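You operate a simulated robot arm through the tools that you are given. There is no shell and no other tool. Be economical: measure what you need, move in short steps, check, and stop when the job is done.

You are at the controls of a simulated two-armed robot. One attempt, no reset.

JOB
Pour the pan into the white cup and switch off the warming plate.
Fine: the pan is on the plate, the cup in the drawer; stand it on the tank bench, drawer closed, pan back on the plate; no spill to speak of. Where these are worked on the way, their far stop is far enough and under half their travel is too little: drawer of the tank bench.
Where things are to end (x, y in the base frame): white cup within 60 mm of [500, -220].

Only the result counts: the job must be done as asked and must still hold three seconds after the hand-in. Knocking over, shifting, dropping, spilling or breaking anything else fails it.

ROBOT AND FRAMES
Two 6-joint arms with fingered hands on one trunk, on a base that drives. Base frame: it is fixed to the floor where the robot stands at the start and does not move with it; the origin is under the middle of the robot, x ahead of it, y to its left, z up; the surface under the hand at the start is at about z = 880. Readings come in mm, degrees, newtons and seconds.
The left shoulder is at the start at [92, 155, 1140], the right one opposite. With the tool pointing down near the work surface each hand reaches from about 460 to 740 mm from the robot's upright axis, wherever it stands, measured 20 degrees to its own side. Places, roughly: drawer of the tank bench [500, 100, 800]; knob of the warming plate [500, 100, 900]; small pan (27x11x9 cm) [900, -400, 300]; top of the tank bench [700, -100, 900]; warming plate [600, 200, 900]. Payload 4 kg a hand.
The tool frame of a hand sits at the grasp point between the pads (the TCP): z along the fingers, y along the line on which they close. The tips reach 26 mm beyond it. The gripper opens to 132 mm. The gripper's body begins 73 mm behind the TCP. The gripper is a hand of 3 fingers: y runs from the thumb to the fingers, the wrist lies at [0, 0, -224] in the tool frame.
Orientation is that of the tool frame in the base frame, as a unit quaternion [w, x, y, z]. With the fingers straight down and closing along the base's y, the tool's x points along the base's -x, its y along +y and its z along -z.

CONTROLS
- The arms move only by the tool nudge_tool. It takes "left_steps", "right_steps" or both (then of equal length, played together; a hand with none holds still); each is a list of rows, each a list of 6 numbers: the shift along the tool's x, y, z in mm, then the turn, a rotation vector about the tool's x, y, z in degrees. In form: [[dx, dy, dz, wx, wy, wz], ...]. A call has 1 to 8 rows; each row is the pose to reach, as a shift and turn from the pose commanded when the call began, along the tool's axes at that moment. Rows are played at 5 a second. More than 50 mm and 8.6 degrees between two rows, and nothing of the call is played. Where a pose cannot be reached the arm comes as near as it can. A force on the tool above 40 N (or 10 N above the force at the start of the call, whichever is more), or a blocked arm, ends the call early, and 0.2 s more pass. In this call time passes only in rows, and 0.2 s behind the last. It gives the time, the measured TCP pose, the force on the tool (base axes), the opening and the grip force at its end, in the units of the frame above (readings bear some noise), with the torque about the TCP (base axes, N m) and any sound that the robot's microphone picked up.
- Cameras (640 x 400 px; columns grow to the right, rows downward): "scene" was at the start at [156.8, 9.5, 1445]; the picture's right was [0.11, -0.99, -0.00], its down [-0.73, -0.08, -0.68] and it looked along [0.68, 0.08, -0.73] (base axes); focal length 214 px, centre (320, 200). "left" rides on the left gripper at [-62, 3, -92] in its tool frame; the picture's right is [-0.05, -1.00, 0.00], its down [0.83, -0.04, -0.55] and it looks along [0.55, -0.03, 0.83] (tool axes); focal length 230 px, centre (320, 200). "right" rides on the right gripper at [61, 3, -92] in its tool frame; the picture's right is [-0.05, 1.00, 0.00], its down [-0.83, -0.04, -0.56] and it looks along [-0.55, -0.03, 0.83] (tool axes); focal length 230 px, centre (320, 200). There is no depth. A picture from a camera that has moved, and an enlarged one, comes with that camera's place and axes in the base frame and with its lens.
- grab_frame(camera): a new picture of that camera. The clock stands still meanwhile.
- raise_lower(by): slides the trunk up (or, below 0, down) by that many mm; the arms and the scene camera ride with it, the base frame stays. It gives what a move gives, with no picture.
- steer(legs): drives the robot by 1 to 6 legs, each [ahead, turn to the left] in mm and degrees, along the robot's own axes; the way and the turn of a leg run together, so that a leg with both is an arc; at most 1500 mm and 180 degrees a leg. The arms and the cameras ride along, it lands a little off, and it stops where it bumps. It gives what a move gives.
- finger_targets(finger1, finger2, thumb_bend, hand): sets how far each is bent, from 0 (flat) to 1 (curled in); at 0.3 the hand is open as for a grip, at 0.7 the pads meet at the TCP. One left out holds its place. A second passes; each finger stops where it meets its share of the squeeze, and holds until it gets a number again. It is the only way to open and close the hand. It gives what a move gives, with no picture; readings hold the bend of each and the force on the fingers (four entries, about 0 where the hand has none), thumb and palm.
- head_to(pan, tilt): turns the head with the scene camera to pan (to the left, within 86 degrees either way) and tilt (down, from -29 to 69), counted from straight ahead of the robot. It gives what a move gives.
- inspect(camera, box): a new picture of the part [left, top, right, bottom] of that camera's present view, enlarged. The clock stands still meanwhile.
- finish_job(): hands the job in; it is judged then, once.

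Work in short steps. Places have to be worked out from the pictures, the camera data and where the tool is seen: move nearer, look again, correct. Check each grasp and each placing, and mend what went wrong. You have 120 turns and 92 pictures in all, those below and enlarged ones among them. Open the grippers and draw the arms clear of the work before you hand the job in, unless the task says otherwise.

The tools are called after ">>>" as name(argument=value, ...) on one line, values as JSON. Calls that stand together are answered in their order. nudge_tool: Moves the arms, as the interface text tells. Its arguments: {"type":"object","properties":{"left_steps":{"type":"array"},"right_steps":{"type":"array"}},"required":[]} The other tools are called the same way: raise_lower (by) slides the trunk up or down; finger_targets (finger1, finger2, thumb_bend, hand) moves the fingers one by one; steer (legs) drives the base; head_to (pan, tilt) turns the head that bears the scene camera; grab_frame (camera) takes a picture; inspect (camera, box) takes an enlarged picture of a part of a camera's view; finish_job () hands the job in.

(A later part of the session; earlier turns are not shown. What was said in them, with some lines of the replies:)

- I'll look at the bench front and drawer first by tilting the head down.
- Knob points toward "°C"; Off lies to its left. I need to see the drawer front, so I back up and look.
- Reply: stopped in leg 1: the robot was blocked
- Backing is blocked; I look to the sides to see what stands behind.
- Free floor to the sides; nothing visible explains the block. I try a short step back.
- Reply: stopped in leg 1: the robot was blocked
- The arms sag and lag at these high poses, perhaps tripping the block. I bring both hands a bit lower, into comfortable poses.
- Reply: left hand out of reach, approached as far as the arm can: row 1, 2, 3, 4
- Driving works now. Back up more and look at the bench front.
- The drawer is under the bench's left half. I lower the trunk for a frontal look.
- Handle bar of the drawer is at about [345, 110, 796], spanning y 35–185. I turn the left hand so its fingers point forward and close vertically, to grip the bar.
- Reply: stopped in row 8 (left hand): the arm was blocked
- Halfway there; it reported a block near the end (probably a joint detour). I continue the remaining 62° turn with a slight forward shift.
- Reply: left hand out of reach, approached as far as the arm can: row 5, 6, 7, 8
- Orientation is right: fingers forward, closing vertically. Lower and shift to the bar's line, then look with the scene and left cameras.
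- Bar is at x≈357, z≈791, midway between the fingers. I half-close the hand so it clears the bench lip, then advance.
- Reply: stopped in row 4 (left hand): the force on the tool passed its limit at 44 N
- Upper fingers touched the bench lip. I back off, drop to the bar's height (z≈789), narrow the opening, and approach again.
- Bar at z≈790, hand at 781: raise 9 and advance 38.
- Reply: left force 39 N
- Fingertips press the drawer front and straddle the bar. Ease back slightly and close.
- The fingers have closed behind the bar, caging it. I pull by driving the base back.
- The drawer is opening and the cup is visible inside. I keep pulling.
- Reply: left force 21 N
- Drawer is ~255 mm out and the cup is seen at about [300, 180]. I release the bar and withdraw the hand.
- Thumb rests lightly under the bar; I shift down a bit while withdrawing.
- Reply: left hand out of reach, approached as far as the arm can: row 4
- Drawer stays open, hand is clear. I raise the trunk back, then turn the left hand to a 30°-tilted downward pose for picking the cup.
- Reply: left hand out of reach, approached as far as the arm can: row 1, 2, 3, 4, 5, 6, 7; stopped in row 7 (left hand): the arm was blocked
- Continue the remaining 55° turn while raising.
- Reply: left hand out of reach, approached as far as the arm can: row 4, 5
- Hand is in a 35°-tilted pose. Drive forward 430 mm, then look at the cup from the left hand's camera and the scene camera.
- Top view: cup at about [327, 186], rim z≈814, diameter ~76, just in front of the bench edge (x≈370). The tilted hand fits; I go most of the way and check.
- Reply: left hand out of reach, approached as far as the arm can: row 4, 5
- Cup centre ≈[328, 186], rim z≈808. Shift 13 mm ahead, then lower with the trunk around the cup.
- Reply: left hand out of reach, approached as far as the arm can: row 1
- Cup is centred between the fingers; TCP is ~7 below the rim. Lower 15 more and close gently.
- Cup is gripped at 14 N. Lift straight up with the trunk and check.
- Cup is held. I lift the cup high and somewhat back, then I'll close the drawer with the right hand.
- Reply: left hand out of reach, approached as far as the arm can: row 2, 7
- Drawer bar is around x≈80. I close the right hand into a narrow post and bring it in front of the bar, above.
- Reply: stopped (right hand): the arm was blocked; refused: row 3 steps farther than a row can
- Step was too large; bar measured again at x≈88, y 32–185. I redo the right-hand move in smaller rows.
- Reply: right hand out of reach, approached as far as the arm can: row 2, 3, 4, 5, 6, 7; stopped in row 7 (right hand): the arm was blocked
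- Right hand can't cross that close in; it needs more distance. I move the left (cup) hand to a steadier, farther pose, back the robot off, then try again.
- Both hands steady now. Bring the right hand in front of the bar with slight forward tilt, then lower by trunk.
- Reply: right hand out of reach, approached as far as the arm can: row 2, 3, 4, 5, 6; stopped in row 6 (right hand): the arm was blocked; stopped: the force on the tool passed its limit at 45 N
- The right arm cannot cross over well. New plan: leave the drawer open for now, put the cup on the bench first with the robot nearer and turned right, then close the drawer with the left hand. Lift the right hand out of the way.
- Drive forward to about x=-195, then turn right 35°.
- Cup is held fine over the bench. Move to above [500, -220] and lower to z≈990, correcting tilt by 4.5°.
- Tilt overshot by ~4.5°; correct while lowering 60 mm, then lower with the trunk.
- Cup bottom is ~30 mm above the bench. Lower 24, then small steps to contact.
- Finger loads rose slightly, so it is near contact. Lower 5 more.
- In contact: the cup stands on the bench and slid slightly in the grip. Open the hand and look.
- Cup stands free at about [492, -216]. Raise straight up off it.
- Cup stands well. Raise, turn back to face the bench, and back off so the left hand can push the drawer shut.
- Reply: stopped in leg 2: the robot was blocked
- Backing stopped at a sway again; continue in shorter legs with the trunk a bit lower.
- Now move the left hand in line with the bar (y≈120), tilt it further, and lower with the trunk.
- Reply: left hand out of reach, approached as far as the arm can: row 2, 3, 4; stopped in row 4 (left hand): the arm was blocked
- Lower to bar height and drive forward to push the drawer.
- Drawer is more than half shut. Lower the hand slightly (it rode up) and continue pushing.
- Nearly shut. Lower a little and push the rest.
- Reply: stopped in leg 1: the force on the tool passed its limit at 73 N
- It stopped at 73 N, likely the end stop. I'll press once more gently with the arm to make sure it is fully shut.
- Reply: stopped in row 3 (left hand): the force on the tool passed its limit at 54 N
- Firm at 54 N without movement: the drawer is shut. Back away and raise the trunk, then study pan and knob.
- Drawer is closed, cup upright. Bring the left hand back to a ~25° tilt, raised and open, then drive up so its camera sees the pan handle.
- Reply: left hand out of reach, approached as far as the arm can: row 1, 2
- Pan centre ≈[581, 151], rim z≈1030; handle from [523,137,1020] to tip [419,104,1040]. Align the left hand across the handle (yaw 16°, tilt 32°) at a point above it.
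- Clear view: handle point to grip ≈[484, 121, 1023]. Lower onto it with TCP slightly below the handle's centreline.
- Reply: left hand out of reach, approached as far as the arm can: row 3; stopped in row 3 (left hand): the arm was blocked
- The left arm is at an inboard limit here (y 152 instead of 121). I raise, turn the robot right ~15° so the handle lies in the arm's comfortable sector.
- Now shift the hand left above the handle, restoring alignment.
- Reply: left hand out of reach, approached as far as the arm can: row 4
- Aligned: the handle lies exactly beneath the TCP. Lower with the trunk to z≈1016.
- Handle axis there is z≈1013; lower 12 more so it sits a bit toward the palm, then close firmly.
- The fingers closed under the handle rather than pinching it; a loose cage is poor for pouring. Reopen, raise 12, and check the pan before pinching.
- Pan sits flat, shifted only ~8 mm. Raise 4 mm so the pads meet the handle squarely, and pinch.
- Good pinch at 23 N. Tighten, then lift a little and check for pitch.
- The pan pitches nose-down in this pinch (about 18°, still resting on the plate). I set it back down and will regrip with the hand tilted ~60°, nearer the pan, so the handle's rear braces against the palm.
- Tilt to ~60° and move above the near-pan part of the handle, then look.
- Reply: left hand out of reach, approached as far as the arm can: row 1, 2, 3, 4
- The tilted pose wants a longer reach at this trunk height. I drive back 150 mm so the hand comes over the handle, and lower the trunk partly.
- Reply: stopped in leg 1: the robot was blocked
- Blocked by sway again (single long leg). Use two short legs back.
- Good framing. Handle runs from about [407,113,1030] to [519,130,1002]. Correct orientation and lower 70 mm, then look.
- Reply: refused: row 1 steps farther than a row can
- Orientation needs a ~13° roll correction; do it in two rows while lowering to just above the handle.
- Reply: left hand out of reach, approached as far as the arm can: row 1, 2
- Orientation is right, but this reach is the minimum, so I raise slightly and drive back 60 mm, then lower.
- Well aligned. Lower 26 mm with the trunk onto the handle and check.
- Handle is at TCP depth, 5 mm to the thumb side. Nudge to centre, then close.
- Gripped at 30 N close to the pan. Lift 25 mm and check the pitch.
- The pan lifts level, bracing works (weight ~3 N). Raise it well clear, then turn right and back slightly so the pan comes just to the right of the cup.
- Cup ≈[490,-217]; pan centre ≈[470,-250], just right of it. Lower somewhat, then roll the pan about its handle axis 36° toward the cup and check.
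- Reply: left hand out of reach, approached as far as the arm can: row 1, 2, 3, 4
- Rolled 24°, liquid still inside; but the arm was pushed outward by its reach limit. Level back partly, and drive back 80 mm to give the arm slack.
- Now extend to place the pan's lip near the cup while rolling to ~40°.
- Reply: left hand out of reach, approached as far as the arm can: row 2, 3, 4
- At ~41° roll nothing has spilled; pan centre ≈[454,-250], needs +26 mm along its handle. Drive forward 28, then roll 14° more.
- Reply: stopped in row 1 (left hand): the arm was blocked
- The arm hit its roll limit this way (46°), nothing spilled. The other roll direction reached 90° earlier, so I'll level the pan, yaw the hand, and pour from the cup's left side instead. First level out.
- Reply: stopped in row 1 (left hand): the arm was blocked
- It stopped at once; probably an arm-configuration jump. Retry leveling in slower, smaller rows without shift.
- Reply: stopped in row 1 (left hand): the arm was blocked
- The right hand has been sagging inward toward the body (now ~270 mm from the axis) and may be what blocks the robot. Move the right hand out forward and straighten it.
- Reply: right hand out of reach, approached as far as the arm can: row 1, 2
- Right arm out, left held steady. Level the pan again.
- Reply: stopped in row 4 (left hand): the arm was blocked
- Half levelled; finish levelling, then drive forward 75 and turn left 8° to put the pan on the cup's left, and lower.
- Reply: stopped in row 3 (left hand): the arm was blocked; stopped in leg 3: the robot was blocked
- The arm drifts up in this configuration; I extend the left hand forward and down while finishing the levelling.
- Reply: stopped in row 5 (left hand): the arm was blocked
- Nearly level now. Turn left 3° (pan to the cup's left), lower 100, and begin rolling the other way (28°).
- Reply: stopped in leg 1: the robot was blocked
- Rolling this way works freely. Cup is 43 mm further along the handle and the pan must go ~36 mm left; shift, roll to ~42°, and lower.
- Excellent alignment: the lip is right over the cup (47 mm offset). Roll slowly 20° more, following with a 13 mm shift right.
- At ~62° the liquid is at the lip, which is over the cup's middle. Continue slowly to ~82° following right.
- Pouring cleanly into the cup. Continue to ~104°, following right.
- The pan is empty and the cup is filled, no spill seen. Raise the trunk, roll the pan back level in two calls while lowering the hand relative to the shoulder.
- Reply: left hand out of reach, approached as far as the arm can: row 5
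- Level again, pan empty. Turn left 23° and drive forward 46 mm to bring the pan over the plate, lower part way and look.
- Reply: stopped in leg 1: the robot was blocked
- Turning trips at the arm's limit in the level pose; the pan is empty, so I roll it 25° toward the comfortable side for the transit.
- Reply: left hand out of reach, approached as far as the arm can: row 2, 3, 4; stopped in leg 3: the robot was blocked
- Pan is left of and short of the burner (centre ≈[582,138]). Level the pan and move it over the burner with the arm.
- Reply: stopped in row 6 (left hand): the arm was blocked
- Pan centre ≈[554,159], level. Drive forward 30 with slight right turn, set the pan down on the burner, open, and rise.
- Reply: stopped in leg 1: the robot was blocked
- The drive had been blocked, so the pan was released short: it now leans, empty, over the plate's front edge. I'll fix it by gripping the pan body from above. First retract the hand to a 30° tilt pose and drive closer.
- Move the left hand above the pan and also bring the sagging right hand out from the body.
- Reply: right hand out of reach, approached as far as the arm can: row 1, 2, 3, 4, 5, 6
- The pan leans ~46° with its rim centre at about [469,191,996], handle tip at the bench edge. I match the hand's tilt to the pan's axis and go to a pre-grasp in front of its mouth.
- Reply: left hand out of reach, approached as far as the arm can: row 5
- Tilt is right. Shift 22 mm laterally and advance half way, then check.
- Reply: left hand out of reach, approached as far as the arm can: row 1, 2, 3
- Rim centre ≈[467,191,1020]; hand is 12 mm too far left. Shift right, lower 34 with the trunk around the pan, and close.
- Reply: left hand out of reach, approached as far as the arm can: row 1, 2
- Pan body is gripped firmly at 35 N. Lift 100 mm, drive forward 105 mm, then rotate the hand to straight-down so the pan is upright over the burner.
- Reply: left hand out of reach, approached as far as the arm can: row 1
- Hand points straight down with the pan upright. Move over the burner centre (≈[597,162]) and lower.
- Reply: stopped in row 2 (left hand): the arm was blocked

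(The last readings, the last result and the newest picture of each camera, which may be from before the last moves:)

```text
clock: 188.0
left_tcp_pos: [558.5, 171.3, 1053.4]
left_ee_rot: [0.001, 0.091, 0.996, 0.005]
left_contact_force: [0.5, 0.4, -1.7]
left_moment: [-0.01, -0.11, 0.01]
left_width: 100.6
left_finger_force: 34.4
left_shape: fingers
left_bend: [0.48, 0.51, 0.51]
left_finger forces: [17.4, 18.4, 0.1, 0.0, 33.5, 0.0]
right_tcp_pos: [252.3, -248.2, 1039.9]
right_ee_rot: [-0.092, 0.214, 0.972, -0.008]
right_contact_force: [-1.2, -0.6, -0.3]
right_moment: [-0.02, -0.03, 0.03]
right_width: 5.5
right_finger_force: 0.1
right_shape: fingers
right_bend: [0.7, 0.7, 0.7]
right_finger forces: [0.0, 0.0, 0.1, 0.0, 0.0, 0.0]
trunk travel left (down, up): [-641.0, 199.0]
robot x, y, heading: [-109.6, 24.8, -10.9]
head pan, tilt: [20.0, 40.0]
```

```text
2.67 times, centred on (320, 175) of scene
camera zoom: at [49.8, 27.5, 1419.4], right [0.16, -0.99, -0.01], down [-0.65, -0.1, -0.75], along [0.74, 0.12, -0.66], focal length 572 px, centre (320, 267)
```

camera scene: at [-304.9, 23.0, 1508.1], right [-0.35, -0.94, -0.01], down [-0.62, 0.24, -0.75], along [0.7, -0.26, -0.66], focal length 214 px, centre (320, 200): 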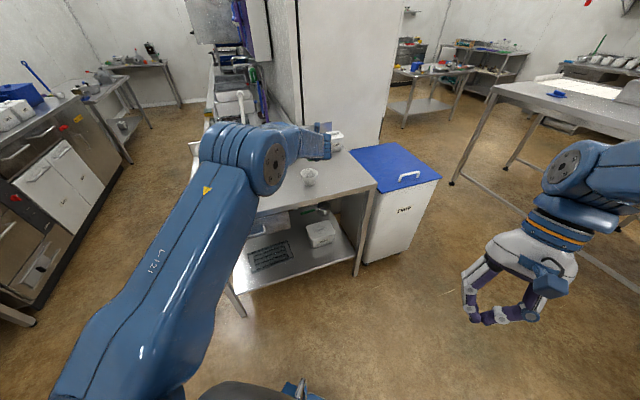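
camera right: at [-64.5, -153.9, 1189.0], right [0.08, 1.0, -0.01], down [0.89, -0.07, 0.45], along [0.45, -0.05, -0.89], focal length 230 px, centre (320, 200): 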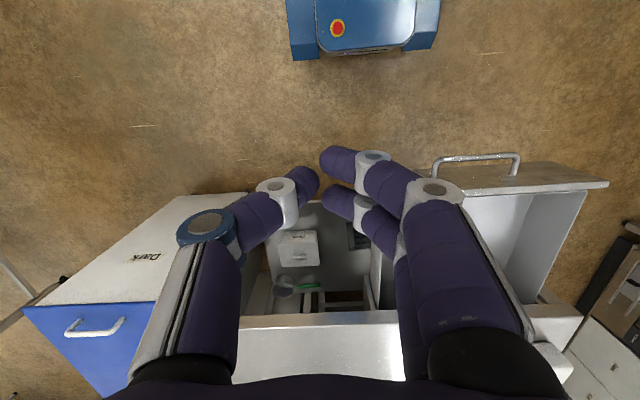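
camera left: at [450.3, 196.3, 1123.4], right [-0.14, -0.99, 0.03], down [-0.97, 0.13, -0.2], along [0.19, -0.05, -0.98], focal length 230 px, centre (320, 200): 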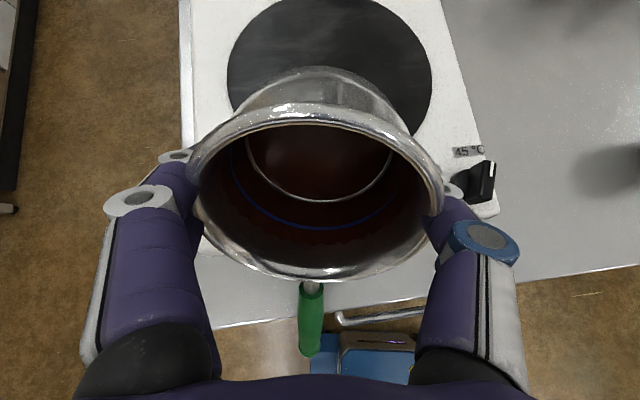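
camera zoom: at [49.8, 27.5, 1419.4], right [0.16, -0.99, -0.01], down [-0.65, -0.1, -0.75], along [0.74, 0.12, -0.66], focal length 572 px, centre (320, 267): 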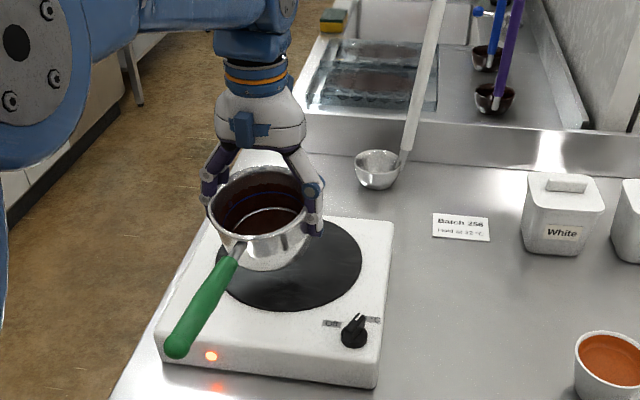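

Clear view: the burner centre is ≈[589,155], pan at [558,171]. Drive 30 mm forward with a 1.2° right turn, then lower in steps.

>>> steer(legs=[[30, -1.2]])

>>> raise_lower(by=-20)

>>> raise_lower(by=-8)

```text
clock: 188.8
left_tcp_pos: [588.8, 148.1, 1056.0]
left_ee_rot: [0.003, 0.103, 0.995, 0.004]
left_contact_force: [-0.3, -0.6, -1.9]
left_moment: [-0.01, -0.09, -0.01]
left_width: 100.3
left_finger_force: 34.6
left_shape: fingers
left_bend: [0.48, 0.51, 0.51]
left_finger forces: [17.3, 18.4, 0.0, 0.0, 33.3, 0.1]
right_tcp_pos: [272.7, -263.6, 1041.6]
right_ee_rot: [-0.088, 0.227, 0.97, -0.006]
right_contact_force: [-2.8, 1.4, -3.8]
right_moment: [-0.04, -0.3, 0.02]
right_width: 5.7
right_finger_force: 0.1
right_shape: fingers
right_bend: [0.7, 0.7, 0.7]
right_finger forces: [0.1, 0.0, 0.1, 0.0, 0.0, 0.0]
trunk travel left (down, up): [-641.0, 199.0]
robot x, y, heading: [-80.9, 24.7, -12.2]
head pan, tilt: [20.0, 40.0]
```

```text
clock: 189.5
left_tcp_pos: [576.5, 153.6, 1043.8]
left_ee_rot: [0.009, 0.104, 0.995, 0.003]
left_contact_force: [-0.6, 0.2, -2.5]
left_moment: [-0.07, -0.1, -0.02]
left_width: 100.7
left_finger_force: 35.2
left_shape: fingers
left_bend: [0.48, 0.51, 0.51]
left_finger forces: [17.6, 18.7, 0.1, 0.0, 33.4, 0.0]
right_tcp_pos: [255.1, -259.2, 1004.6]
right_ee_rot: [-0.12, 0.227, 0.966, -0.006]
right_contact_force: [0.6, -0.1, 0.5]
right_moment: [0.0, 0.03, -0.01]
right_width: 5.5
right_finger_force: 0.0
right_shape: fingers
right_bend: [0.7, 0.7, 0.7]
right_finger forces: [0.0, 0.0, 0.1, 0.0, 0.0, 0.0]
trunk travel left (down, up): [-621.0, 219.0]
robot x, y, heading: [-76.6, 20.0, -12.6]
head pan, tilt: [20.0, 40.0]
```

```text
clock: 190.1
left_tcp_pos: [576.5, 152.3, 1035.2]
left_ee_rot: [0.01, 0.104, 0.995, 0.003]
left_contact_force: [0.6, 0.0, -1.5]
left_moment: [-0.03, -0.08, -0.03]
left_width: 100.6
left_finger_force: 35.1
left_shape: fingers
left_bend: [0.48, 0.51, 0.51]
left_finger forces: [17.5, 18.6, 0.0, 0.1, 33.5, 0.0]
right_tcp_pos: [252.9, -259.0, 997.1]
right_ee_rot: [-0.119, 0.228, 0.966, -0.006]
right_contact_force: [0.7, 0.4, 0.3]
right_moment: [0.06, 0.0, -0.01]
right_width: 5.8
right_finger_force: 0.0
right_shape: fingers
right_bend: [0.7, 0.7, 0.7]
right_finger forces: [0.0, 0.0, 0.0, 0.0, 0.0, 0.1]
trunk travel left (down, up): [-613.0, 227.0]
robot x, y, heading: [-77.6, 18.3, -12.4]
head pan, tilt: [20.0, 40.0]
```

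Position is good, no contact yet. Keep lowering in 8 mm steps.

>>> raise_lower(by=-8)

>>> raise_lower(by=-6)

>>> raise_lower(by=-5)

```text
clock: 190.7
left_tcp_pos: [574.9, 153.5, 1028.1]
left_ee_rot: [0.011, 0.103, 0.995, 0.004]
left_contact_force: [0.1, 0.0, -1.7]
left_moment: [-0.03, -0.12, -0.01]
left_width: 100.8
left_finger_force: 35.1
left_shape: fingers
left_bend: [0.48, 0.51, 0.51]
left_finger forces: [17.6, 18.6, 0.0, 0.1, 33.5, 0.0]
right_tcp_pos: [252.5, -258.3, 990.4]
right_ee_rot: [-0.119, 0.228, 0.966, -0.006]
right_contact_force: [0.3, 0.4, 0.2]
right_moment: [-0.04, -0.03, 0.05]
right_width: 5.8
right_finger_force: 0.1
right_shape: fingers
right_bend: [0.7, 0.7, 0.7]
right_finger forces: [0.1, 0.0, 0.0, 0.0, 0.0, 0.0]
trunk travel left (down, up): [-605.0, 235.0]
robot x, y, heading: [-80.6, 24.4, -12.3]
head pan, tilt: [20.0, 40.0]
```

```text
clock: 191.2
left_tcp_pos: [575.1, 152.2, 1022.2]
left_ee_rot: [0.01, 0.104, 0.994, 0.003]
left_contact_force: [0.7, -0.6, -3.0]
left_moment: [-0.04, -0.11, 0.03]
left_width: 100.7
left_finger_force: 34.5
left_shape: fingers
left_bend: [0.48, 0.51, 0.51]
left_finger forces: [17.6, 18.6, 0.0, 0.0, 33.5, 0.0]
right_tcp_pos: [253.6, -259.5, 983.3]
right_ee_rot: [-0.118, 0.227, 0.967, -0.007]
right_contact_force: [0.3, -0.1, 0.8]
right_moment: [0.01, -0.02, 0.02]
right_width: 5.6
right_finger_force: 0.1
right_shape: fingers
right_bend: [0.7, 0.7, 0.7]
right_finger forces: [0.0, 0.0, 0.1, 0.1, 0.0, 0.0]
trunk travel left (down, up): [-599.0, 241.0]
robot x, y, heading: [-81.8, 19.3, -12.1]
head pan, tilt: [20.0, 40.0]
```

```text
clock: 191.8
left_tcp_pos: [575.2, 151.6, 1016.2]
left_ee_rot: [0.01, 0.104, 0.995, 0.003]
left_contact_force: [0.4, 0.6, -2.3]
left_moment: [-0.02, -0.06, 0.01]
left_width: 100.6
left_finger_force: 34.4
left_shape: fingers
left_bend: [0.48, 0.51, 0.51]
left_finger forces: [17.5, 18.7, 0.0, 0.0, 33.5, 0.1]
right_tcp_pos: [253.4, -258.6, 979.1]
right_ee_rot: [-0.118, 0.228, 0.967, -0.006]
right_contact_force: [0.1, 0.4, 0.9]
right_moment: [-0.01, 0.04, 0.01]
right_width: 5.7
right_finger_force: 0.1
right_shape: fingers
right_bend: [0.7, 0.7, 0.7]
right_finger forces: [0.0, 0.0, 0.0, 0.1, 0.1, 0.0]
trunk travel left (down, up): [-594.0, 246.0]
robot x, y, heading: [-76.9, 24.7, -12.4]
head pan, tilt: [20.0, 40.0]
```

Still hanging freely; continue down in small steps.

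>>> raise_lower(by=-6)

>>> raise_lower(by=-5)

>>> raise_lower(by=-4)

>>> raise_lower(by=-4)

```text
clock: 192.3
left_tcp_pos: [575.9, 152.9, 1011.2]
left_ee_rot: [0.01, 0.104, 0.995, 0.004]
left_contact_force: [0.3, -0.1, -3.2]
left_moment: [-0.04, -0.1, 0.0]
left_width: 100.6
left_finger_force: 34.4
left_shape: fingers
left_bend: [0.48, 0.51, 0.51]
left_finger forces: [17.5, 18.6, 0.0, 0.0, 33.5, 0.0]
right_tcp_pos: [253.7, -258.2, 973.8]
right_ee_rot: [-0.118, 0.227, 0.967, -0.006]
right_contact_force: [-1.0, -0.6, 0.6]
right_moment: [-0.02, 0.01, 0.01]
right_width: 5.7
right_finger_force: 0.0
right_shape: fingers
right_bend: [0.7, 0.7, 0.7]
right_finger forces: [0.1, 0.1, 0.1, 0.0, 0.1, 0.0]
trunk travel left (down, up): [-588.0, 252.0]
robot x, y, heading: [-79.0, 21.0, -12.6]
head pan, tilt: [20.0, 40.0]
```

```text
clock: 192.8
left_tcp_pos: [574.5, 151.2, 1008.0]
left_ee_rot: [0.012, 0.104, 0.994, 0.003]
left_contact_force: [4.7, -1.6, 10.4]
left_moment: [0.07, 0.17, 0.01]
left_width: 100.4
left_finger_force: 34.8
left_shape: fingers
left_bend: [0.48, 0.51, 0.51]
left_finger forces: [17.7, 17.9, 0.0, 0.0, 33.4, 0.0]
right_tcp_pos: [253.3, -257.7, 968.8]
right_ee_rot: [-0.118, 0.226, 0.967, -0.006]
right_contact_force: [1.0, 0.8, 0.1]
right_moment: [-0.01, 0.02, 0.0]
right_width: 5.9
right_finger_force: 0.1
right_shape: fingers
right_bend: [0.7, 0.7, 0.7]
right_finger forces: [0.0, 0.1, 0.0, 0.1, 0.1, 0.1]
trunk travel left (down, up): [-583.0, 257.0]
robot x, y, heading: [-79.4, 20.4, -12.3]
head pan, tilt: [20.0, 40.0]
```

```text
clock: 193.4
left_tcp_pos: [574.4, 152.0, 1004.9]
left_ee_rot: [0.012, 0.104, 0.995, 0.004]
left_contact_force: [7.2, -2.3, 19.5]
left_moment: [0.29, 0.43, -0.07]
left_width: 100.6
left_finger_force: 34.8
left_shape: fingers
left_bend: [0.48, 0.51, 0.51]
left_finger forces: [18.8, 17.6, 0.0, 0.0, 33.8, 0.0]
right_tcp_pos: [252.0, -258.9, 964.6]
right_ee_rot: [-0.117, 0.226, 0.967, -0.005]
right_contact_force: [-1.1, 0.8, -0.2]
right_moment: [0.02, 0.0, 0.02]
right_width: 5.6
right_finger_force: 0.0
right_shape: fingers
right_bend: [0.7, 0.7, 0.7]
right_finger forces: [0.1, 0.0, 0.0, 0.0, 0.1, 0.1]
trunk travel left (down, up): [-579.0, 261.0]
robot x, y, heading: [-82.4, 19.7, -12.4]
head pan, tilt: [20.0, 40.0]
```

```text
clock: 193.9
left_tcp_pos: [572.7, 151.6, 999.6]
left_ee_rot: [0.01, 0.104, 0.995, 0.004]
left_contact_force: [5.9, -2.5, 18.2]
left_moment: [0.53, 0.49, -0.1]
left_width: 99.2
left_finger_force: 35.5
left_shape: fingers
left_bend: [0.49, 0.52, 0.52]
left_finger forces: [19.6, 18.5, 0.0, 0.0, 34.1, 0.0]
right_tcp_pos: [253.0, -258.5, 960.0]
right_ee_rot: [-0.117, 0.226, 0.967, -0.006]
right_contact_force: [-0.5, -0.3, -1.1]
right_moment: [0.01, -0.04, 0.02]
right_width: 5.5
right_finger_force: 0.1
right_shape: fingers
right_bend: [0.7, 0.7, 0.7]
right_finger forces: [0.0, 0.1, 0.1, 0.0, 0.0, 0.0]
trunk travel left (down, up): [-575.0, 265.0]
robot x, y, heading: [-82.7, 21.2, -12.4]
head pan, tilt: [20.0, 40.0]
```

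The pan now stands on the burner under 18 N. Open, rise 130 mm, and move above the knob (≈[472,60]).

>>> finger_targets(hand="left", finger1=0.3, finger2=0.3, thumb_bend=0.3)

>>> raise_lower(by=130)

>>> nudge_tool(left_steps=[[16, -22, 10, 0, 0, 1], [32, -44, 20, 0, 0, 2], [48, -66, 30, 0, 0, 3], [64, -88, 45, 0, 0, 4], [80, -111, 60, 0, 0, 6]])

>>> grab_frame(camera="left")

```text
clock: 194.9
left_tcp_pos: [574.5, 151.3, 998.7]
left_ee_rot: [0.009, 0.103, 0.995, 0.003]
left_contact_force: [-1.1, 0.0, 0.0]
left_moment: [-0.03, 0.0, -0.03]
left_width: 133.6
left_finger_force: 0.0
left_shape: fingers
left_bend: [0.3, 0.3, 0.3]
left_finger forces: [0.1, 0.0, 0.0, 0.0, 0.0, 0.0]
right_tcp_pos: [252.4, -258.4, 960.8]
right_ee_rot: [-0.117, 0.228, 0.967, -0.006]
right_contact_force: [-0.2, 0.0, -0.7]
right_moment: [0.03, 0.01, -0.02]
right_width: 5.9
right_finger_force: 0.1
right_shape: fingers
right_bend: [0.7, 0.7, 0.7]
right_finger forces: [0.0, 0.0, 0.0, 0.0, 0.0, 0.1]
trunk travel left (down, up): [-575.0, 265.0]
robot x, y, heading: [-79.2, 22.6, -12.4]
head pan, tilt: [20.0, 40.0]
```

```text
clock: 196.5
left_tcp_pos: [574.7, 151.4, 1128.0]
left_ee_rot: [0.01, 0.104, 0.995, 0.003]
left_contact_force: [0.5, -0.1, 0.0]
left_moment: [0.03, 0.03, -0.03]
left_width: 133.9
left_finger_force: 0.1
left_shape: fingers
left_bend: [0.3, 0.3, 0.3]
left_finger forces: [0.0, 0.0, 0.0, 0.0, 0.1, 0.0]
right_tcp_pos: [251.6, -258.6, 1087.7]
right_ee_rot: [-0.12, 0.227, 0.966, -0.006]
right_contact_force: [0.2, 0.5, -0.6]
right_moment: [0.02, 0.01, 0.04]
right_width: 5.9
right_finger_force: 0.0
right_shape: fingers
right_bend: [0.7, 0.7, 0.7]
right_finger forces: [0.1, 0.0, 0.0, 0.1, 0.1, 0.1]
trunk travel left (down, up): [-705.0, 135.0]
robot x, y, heading: [-80.3, 17.3, -12.4]
head pan, tilt: [20.0, 40.0]
```

```text
clock: 197.7
left_tcp_pos: [475.1, 60.0, 1064.0]
left_ee_rot: [0.01, 0.154, 0.988, 0.004]
left_contact_force: [0.3, 0.2, 0.4]
left_moment: [0.02, 0.01, 0.0]
left_width: 133.7
left_finger_force: 0.0
left_shape: fingers
left_bend: [0.3, 0.3, 0.3]
left_finger forces: [0.0, 0.0, 0.0, 0.1, 0.0, 0.0]
right_tcp_pos: [251.9, -258.9, 1088.5]
right_ee_rot: [-0.121, 0.227, 0.966, -0.006]
right_contact_force: [-0.3, -0.3, 0.0]
right_moment: [0.03, -0.01, 0.0]
right_width: 5.9
right_finger_force: 0.1
right_shape: fingers
right_bend: [0.7, 0.7, 0.7]
right_finger forces: [0.0, 0.1, 0.0, 0.0, 0.1, 0.0]
trunk travel left (down, up): [-705.0, 135.0]
robot x, y, heading: [-76.7, 24.4, -12.2]
head pan, tilt: [20.0, 40.0]
```

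```text
1 pictures are left
camera left: at [532.8, 44.2, 1156.6], right [-0.26, -0.97, -0.01], down [-0.82, 0.21, 0.54], along [-0.52, 0.15, -0.84], focal length 230 px, centre (320, 200)
```

left: 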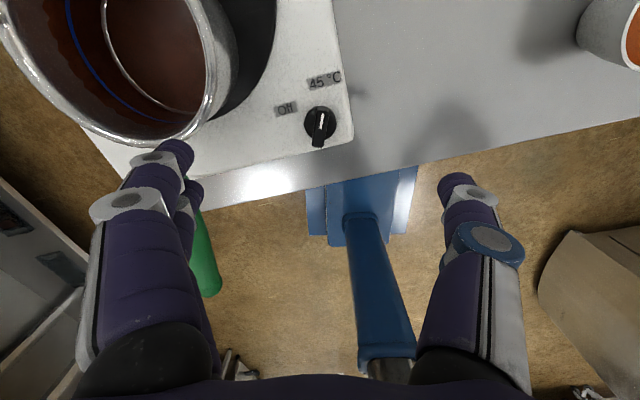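

Pan stands upright on the burner. Knob is at ≈[485,60], pointer toward 45 °C. Centre over it, narrow the fingers, lower and grip.

>>> finger_targets(hand="left", finger1=0.48, finger2=0.48, thumb_bend=0.48)

>>> nudge_tool(left_steps=[[-9, 3, 0, 0, 0, 0]])

>>> raise_lower(by=-92)

>>> finger_targets(hand="left", finger1=0.8, finger2=0.8, thumb_bend=0.8)

```text
clock: 198.7
left_tcp_pos: [477.1, 61.1, 1063.4]
left_ee_rot: [0.01, 0.153, 0.988, 0.005]
left_contact_force: [0.4, 0.2, 0.1]
left_moment: [-0.03, 0.03, 0.02]
left_width: 75.0
left_finger_force: 0.1
left_shape: fingers
left_bend: [0.48, 0.48, 0.48]
left_finger forces: [0.0, 0.0, 0.0, 0.1, 0.1, 0.0]
right_tcp_pos: [252.1, -258.7, 1088.6]
right_ee_rot: [-0.121, 0.226, 0.967, -0.006]
right_contact_force: [-0.6, -0.2, 0.6]
right_moment: [0.02, 0.01, -0.02]
right_width: 5.8
right_finger_force: 0.1
right_shape: fingers
right_bend: [0.7, 0.7, 0.7]
right_finger forces: [0.1, 0.0, 0.0, 0.0, 0.0, 0.0]
trunk travel left (down, up): [-705.0, 135.0]
robot x, y, heading: [-79.7, 25.7, -12.4]
head pan, tilt: [20.0, 40.0]
```

```text
clock: 199.1
left_tcp_pos: [486.4, 62.2, 1064.2]
left_ee_rot: [0.01, 0.154, 0.988, 0.004]
left_contact_force: [-0.1, 0.1, 0.2]
left_moment: [0.0, 0.05, 0.01]
left_width: 75.1
left_finger_force: 0.0
left_shape: fingers
left_bend: [0.48, 0.48, 0.48]
left_finger forces: [0.1, 0.0, 0.1, 0.0, 0.0, 0.0]
right_tcp_pos: [253.3, -260.1, 1088.2]
right_ee_rot: [-0.12, 0.227, 0.966, -0.007]
right_contact_force: [0.1, -0.1, -0.2]
right_moment: [0.02, 0.01, 0.03]
right_width: 5.7
right_finger_force: 0.1
right_shape: fingers
right_bend: [0.7, 0.7, 0.7]
right_finger forces: [0.0, 0.1, 0.0, 0.0, 0.0, 0.1]
trunk travel left (down, up): [-705.0, 135.0]
robot x, y, heading: [-80.9, 22.6, -12.3]
head pan, tilt: [20.0, 40.0]
```

```text
clock: 200.3
left_tcp_pos: [483.2, 61.5, 972.4]
left_ee_rot: [0.012, 0.154, 0.988, 0.004]
left_contact_force: [-1.0, 0.1, 0.1]
left_moment: [-0.03, 0.03, 0.02]
left_width: 75.2
left_finger_force: 0.1
left_shape: fingers
left_bend: [0.48, 0.48, 0.48]
left_finger forces: [0.0, 0.1, 0.0, 0.1, 0.0, 0.1]
right_tcp_pos: [252.6, -259.2, 997.7]
right_ee_rot: [-0.117, 0.227, 0.967, -0.007]
right_contact_force: [-0.2, -0.7, -0.1]
right_moment: [0.02, -0.03, 0.06]
right_width: 5.9
right_finger_force: 0.0
right_shape: fingers
right_bend: [0.7, 0.7, 0.7]
right_finger forces: [0.0, 0.0, 0.0, 0.1, 0.0, 0.1]
trunk travel left (down, up): [-613.0, 227.0]
robot x, y, heading: [-75.5, 25.5, -12.1]
head pan, tilt: [20.0, 40.0]
```

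```text
clock: 201.3
left_tcp_pos: [485.0, 60.6, 971.8]
left_ee_rot: [0.01, 0.154, 0.988, 0.003]
left_contact_force: [-2.7, -3.3, -8.2]
left_moment: [-0.23, 0.15, -0.04]
left_width: 9.9
left_finger_force: 19.3
left_shape: fingers
left_bend: [0.74, 0.74, 0.69]
left_finger forces: [7.6, 8.5, 0.0, 0.1, 21.7, 0.0]
right_tcp_pos: [253.1, -258.9, 996.9]
right_ee_rot: [-0.119, 0.227, 0.967, -0.006]
right_contact_force: [-1.1, -0.3, -0.3]
right_moment: [0.01, 0.01, 0.01]
right_width: 5.9
right_finger_force: 0.0
right_shape: fingers
right_bend: [0.7, 0.7, 0.7]
right_finger forces: [0.0, 0.0, 0.1, 0.0, 0.1, 0.0]
trunk travel left (down, up): [-613.0, 227.0]
robot x, y, heading: [-81.5, 21.4, -12.5]
head pan, tilt: [20.0, 40.0]
```

Gripping the ridge (10 mm, 19 N). Turn counter-clockwise toward Off.

>>> nudge_tool(left_steps=[[0, 0, 0, 0, 0, -8], [0, 0, 0, 0, 0, -16], [0, 0, 0, 0, 0, -24], [0, 0, 0, 0, 0, -32], [0, 0, 0, 0, 0, -40], [0, 0, 0, 0, 0, -48], [0, 0, 0, 0, 0, -56], [0, 0, 0, 0, 0, -64]])

>>> nudge_tool(left_steps=[[0, 0, 0, 0, 0, -6], [0, 0, 0, 0, 0, -12]])

```text
clock: 203.2
left_tcp_pos: [482.8, 61.2, 971.1]
left_ee_rot: [0.011, -0.394, 0.919, -0.002]
left_contact_force: [-10.0, 5.9, -12.8]
left_moment: [0.0, 0.15, -0.06]
left_width: 9.1
left_finger_force: 18.1
left_shape: fingers
left_bend: [0.74, 0.74, 0.69]
left_finger forces: [10.2, 12.7, 0.0, 0.1, 12.7, 0.0]
right_tcp_pos: [253.0, -258.2, 998.1]
right_ee_rot: [-0.117, 0.228, 0.967, -0.006]
right_contact_force: [0.0, 0.0, 0.8]
right_moment: [0.0, 0.0, -0.01]
right_width: 5.5
right_finger_force: 0.0
right_shape: fingers
right_bend: [0.7, 0.7, 0.7]
right_finger forces: [0.0, 0.0, 0.1, 0.0, 0.0, 0.0]
trunk travel left (down, up): [-613.0, 227.0]
robot x, y, heading: [-82.9, 23.7, -12.4]
head pan, tilt: [20.0, 40.0]
```

```text
clock: 203.8
left_tcp_pos: [484.2, 61.6, 971.1]
left_ee_rot: [0.011, -0.488, 0.873, -0.003]
left_contact_force: [-11.3, 6.8, -10.5]
left_moment: [0.07, 0.16, -0.06]
left_width: 9.0
left_finger_force: 18.7
left_shape: fingers
left_bend: [0.74, 0.74, 0.69]
left_finger forces: [11.3, 13.9, 0.0, 0.0, 12.2, 0.0]
right_tcp_pos: [252.2, -258.3, 997.9]
right_ee_rot: [-0.117, 0.227, 0.967, -0.007]
right_contact_force: [-0.5, 0.6, -0.5]
right_moment: [0.01, -0.05, 0.01]
right_width: 5.5
right_finger_force: 0.1
right_shape: fingers
right_bend: [0.7, 0.7, 0.7]
right_finger forces: [0.1, 0.0, 0.0, 0.0, 0.0, 0.0]
trunk travel left (down, up): [-613.0, 227.0]
robot x, y, heading: [-81.1, 21.1, -12.4]
head pan, tilt: [20.0, 40.0]
```

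Turned 76°. Add 5° for margin, release, raise the hand, and check the lamp with the last picture.

>>> nudge_tool(left_steps=[[0, 0, 0, 0, 0, -5]])

>>> finger_targets(hand="left", finger1=0.45, finger2=0.45, thumb_bend=0.45)

>>> raise_lower(by=150)

>>> steer(legs=[[-100, 0], [-100, 0]])

```text
clock: 204.2
left_tcp_pos: [484.1, 64.5, 971.6]
left_ee_rot: [0.009, -0.525, 0.851, -0.004]
left_contact_force: [-12.2, 8.7, -9.7]
left_moment: [0.12, 0.2, -0.08]
left_width: 8.9
left_finger_force: 19.1
left_shape: fingers
left_bend: [0.74, 0.74, 0.7]
left_finger forces: [11.8, 14.3, 0.0, 0.0, 11.7, 0.1]
right_tcp_pos: [251.3, -256.8, 997.9]
right_ee_rot: [-0.117, 0.227, 0.967, -0.006]
right_contact_force: [-0.3, 0.7, 0.5]
right_moment: [-0.03, -0.02, 0.03]
right_width: 5.7
right_finger_force: 0.1
right_shape: fingers
right_bend: [0.7, 0.7, 0.7]
right_finger forces: [0.0, 0.0, 0.0, 0.0, 0.0, 0.1]
trunk travel left (down, up): [-613.0, 227.0]
robot x, y, heading: [-77.4, 23.3, -12.3]
head pan, tilt: [20.0, 40.0]
```

```text
clock: 205.2
left_tcp_pos: [486.0, 61.7, 970.9]
left_ee_rot: [0.011, -0.525, 0.851, -0.003]
left_contact_force: [0.0, -1.1, -0.1]
left_moment: [-0.01, 0.01, -0.03]
left_width: 83.8
left_finger_force: 0.1
left_shape: fingers
left_bend: [0.45, 0.45, 0.45]
left_finger forces: [0.0, 0.1, 0.0, 0.0, 0.0, 0.1]
right_tcp_pos: [252.3, -257.6, 997.7]
right_ee_rot: [-0.118, 0.228, 0.966, -0.006]
right_contact_force: [0.8, -0.4, -0.1]
right_moment: [-0.04, -0.01, 0.01]
right_width: 5.9
right_finger_force: 0.0
right_shape: fingers
right_bend: [0.7, 0.7, 0.7]
right_finger forces: [0.1, 0.1, 0.0, 0.0, 0.0, 0.0]
trunk travel left (down, up): [-613.0, 227.0]
robot x, y, heading: [-78.1, 22.6, -12.2]
head pan, tilt: [20.0, 40.0]
```

```text
clock: 206.9
left_tcp_pos: [486.3, 61.1, 1122.7]
left_ee_rot: [0.011, -0.525, 0.851, -0.004]
left_contact_force: [0.1, 0.3, -0.2]
left_moment: [-0.02, 0.03, 0.01]
left_width: 83.9
left_finger_force: 0.1
left_shape: fingers
left_bend: [0.45, 0.45, 0.45]
left_finger forces: [0.1, 0.0, 0.0, 0.0, 0.0, 0.0]
right_tcp_pos: [252.4, -258.3, 1144.7]
right_ee_rot: [-0.121, 0.226, 0.966, -0.007]
right_contact_force: [0.7, 0.1, 0.1]
right_moment: [0.01, 0.02, 0.05]
right_width: 5.7
right_finger_force: 0.0
right_shape: fingers
right_bend: [0.7, 0.7, 0.7]
right_finger forces: [0.0, 0.0, 0.0, 0.0, 0.0, 0.1]
trunk travel left (down, up): [-763.0, 77.0]
robot x, y, heading: [-80.6, 19.0, -12.3]
head pan, tilt: [20.0, 40.0]
```

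```text
clock: 208.8
left_tcp_pos: [308.9, 98.9, 1112.0]
left_ee_rot: [0.004, -0.525, 0.851, 0.002]
left_contact_force: [-1.0, 0.4, -0.2]
left_moment: [-0.04, -0.08, 0.02]
left_width: 84.2
left_finger_force: 0.1
left_shape: fingers
left_bend: [0.45, 0.45, 0.45]
left_finger forces: [0.1, 0.0, 0.1, 0.1, 0.1, 0.1]
right_tcp_pos: [87.8, -222.9, 1158.8]
right_ee_rot: [-0.096, 0.226, 0.969, -0.003]
right_contact_force: [-2.1, 2.0, -3.2]
right_moment: [-0.16, -0.27, 0.02]
right_width: 5.8
right_finger_force: 0.0
right_shape: fingers
right_bend: [0.7, 0.7, 0.7]
right_finger forces: [0.0, 0.0, 0.0, 0.0, 0.0, 0.0]
trunk travel left (down, up): [-763.0, 77.0]
robot x, y, heading: [-273.6, 63.1, -12.2]
head pan, tilt: [20.0, 40.0]
```

Clear of the work. Move the left hand aside so it doesn't hide the view, open both hands, and take the last picture.

>>> nudge_tool(left_steps=[[-30, 15, -15, 0, 0, 0], [-60, 30, -30, 0, 0, 0], [-90, 45, -45, 0, 0, 0], [-120, 60, -60, 0, 0, 0], [-150, 75, -75, 0, 0, 0], [-179, 90, -90, 0, 0, 0]])

>>> finger_targets(hand="right", finger1=0.3, finger2=0.3, thumb_bend=0.3)

>>> finger_targets(hand="left", finger1=0.3, finger2=0.3, thumb_bend=0.3)

>>> inspect(camera="scene", box=[250, 90, 474, 230])

```text
clock: 210.2
left_tcp_pos: [314.2, 298.8, 1198.4]
left_ee_rot: [0.001, -0.525, 0.851, 0.003]
left_contact_force: [-1.2, 0.1, 0.3]
left_moment: [-0.05, -0.05, 0.01]
left_width: 84.8
left_finger_force: 0.1
left_shape: fingers
left_bend: [0.45, 0.45, 0.45]
left_finger forces: [0.1, 0.0, 0.0, 0.0, 0.0, 0.1]
right_tcp_pos: [93.2, -219.8, 1156.5]
right_ee_rot: [-0.098, 0.226, 0.969, -0.005]
right_contact_force: [0.6, 0.2, -0.3]
right_moment: [-0.01, -0.05, -0.03]
right_width: 5.7
right_finger_force: 0.1
right_shape: fingers
right_bend: [0.7, 0.7, 0.7]
right_finger forces: [0.0, 0.0, 0.0, 0.1, 0.0, 0.0]
trunk travel left (down, up): [-763.0, 77.0]
robot x, y, heading: [-270.2, 65.2, -12.2]
head pan, tilt: [20.0, 40.0]
```

```text
clock: 211.2
left_tcp_pos: [297.6, 300.7, 1208.5]
left_ee_rot: [0.008, -0.525, 0.851, -0.002]
left_contact_force: [-0.7, 0.9, 0.6]
left_moment: [0.0, -0.05, 0.02]
left_width: 84.5
left_finger_force: 0.1
left_shape: fingers
left_bend: [0.45, 0.45, 0.45]
left_finger forces: [0.0, 0.1, 0.1, 0.0, 0.1, 0.0]
right_tcp_pos: [75.3, -219.7, 1162.5]
right_ee_rot: [-0.091, 0.226, 0.97, -0.005]
right_contact_force: [-0.9, 0.4, -0.5]
right_moment: [-0.02, -0.07, 0.02]
right_width: 133.7
right_finger_force: 0.1
right_shape: fingers
right_bend: [0.3, 0.3, 0.3]
right_finger forces: [0.1, 0.0, 0.0, 0.0, 0.1, 0.0]
trunk travel left (down, up): [-763.0, 77.0]
robot x, y, heading: [-271.9, 60.8, -12.2]
head pan, tilt: [20.0, 40.0]
```

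```text
clock: 212.2
left_tcp_pos: [307.3, 298.9, 1203.0]
left_ee_rot: [0.003, -0.524, 0.852, 0.002]
left_contact_force: [0.7, 0.2, -0.1]
left_moment: [-0.01, 0.01, 0.01]
left_width: 134.1
left_finger_force: 0.0
left_shape: fingers
left_bend: [0.3, 0.3, 0.3]
left_finger forces: [0.0, 0.1, 0.1, 0.0, 0.0, 0.0]
right_tcp_pos: [86.3, -220.5, 1158.1]
right_ee_rot: [-0.096, 0.227, 0.969, -0.004]
right_contact_force: [-0.6, 1.2, -0.5]
right_moment: [-0.02, 0.02, -0.02]
right_width: 134.0
right_finger_force: 0.0
right_shape: fingers
right_bend: [0.3, 0.3, 0.3]
right_finger forces: [0.0, 0.0, 0.0, 0.1, 0.0, 0.0]
trunk travel left (down, up): [-763.0, 77.0]
robot x, y, heading: [-271.1, 63.8, -12.3]
head pan, tilt: [20.0, 40.0]
```

```text
2.86 times, centred on (362, 160) of scene
camera zoom: at [-107.6, 58.8, 1540.8], right [0.14, -0.99, -0.01], down [-0.65, -0.08, -0.75], along [0.74, 0.11, -0.66], focal length 613 px, centre (200, 314)
```

zoom: 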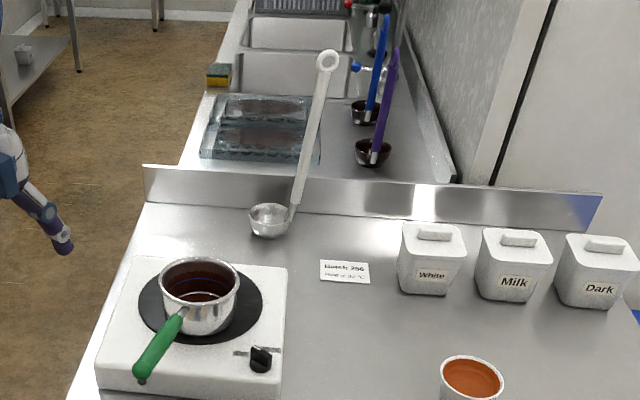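

The pan is upright on the burner, the knob has turned to Off with no lamp glow in view, the cup is full and there is no spill. Both hands are open and clear, so I hand in.

>>> finish_job()

```text
The job is handed in.
```

I poured the pan into the white cup, put the pan back on the warming plate, turned the knob to Off and shut the drawer. The cup stands on the bench at about [490, -217], within the 60 mm allowed.

- **Spill:** no spill showed in any picture.
- **Off switch:** the knob turned about 80° and looked turned to Off in the last picture. The lamp's spot was at the edge of that picture, so I saw no glow but could not check it directly.
- **Pan:** I first set the pan down too far forward and it tipped, empty, against the plate's front edge. I gripped it again and set it upright on the burner.
- **Drawer:** I pushed it in until it stopped moving against firm force.
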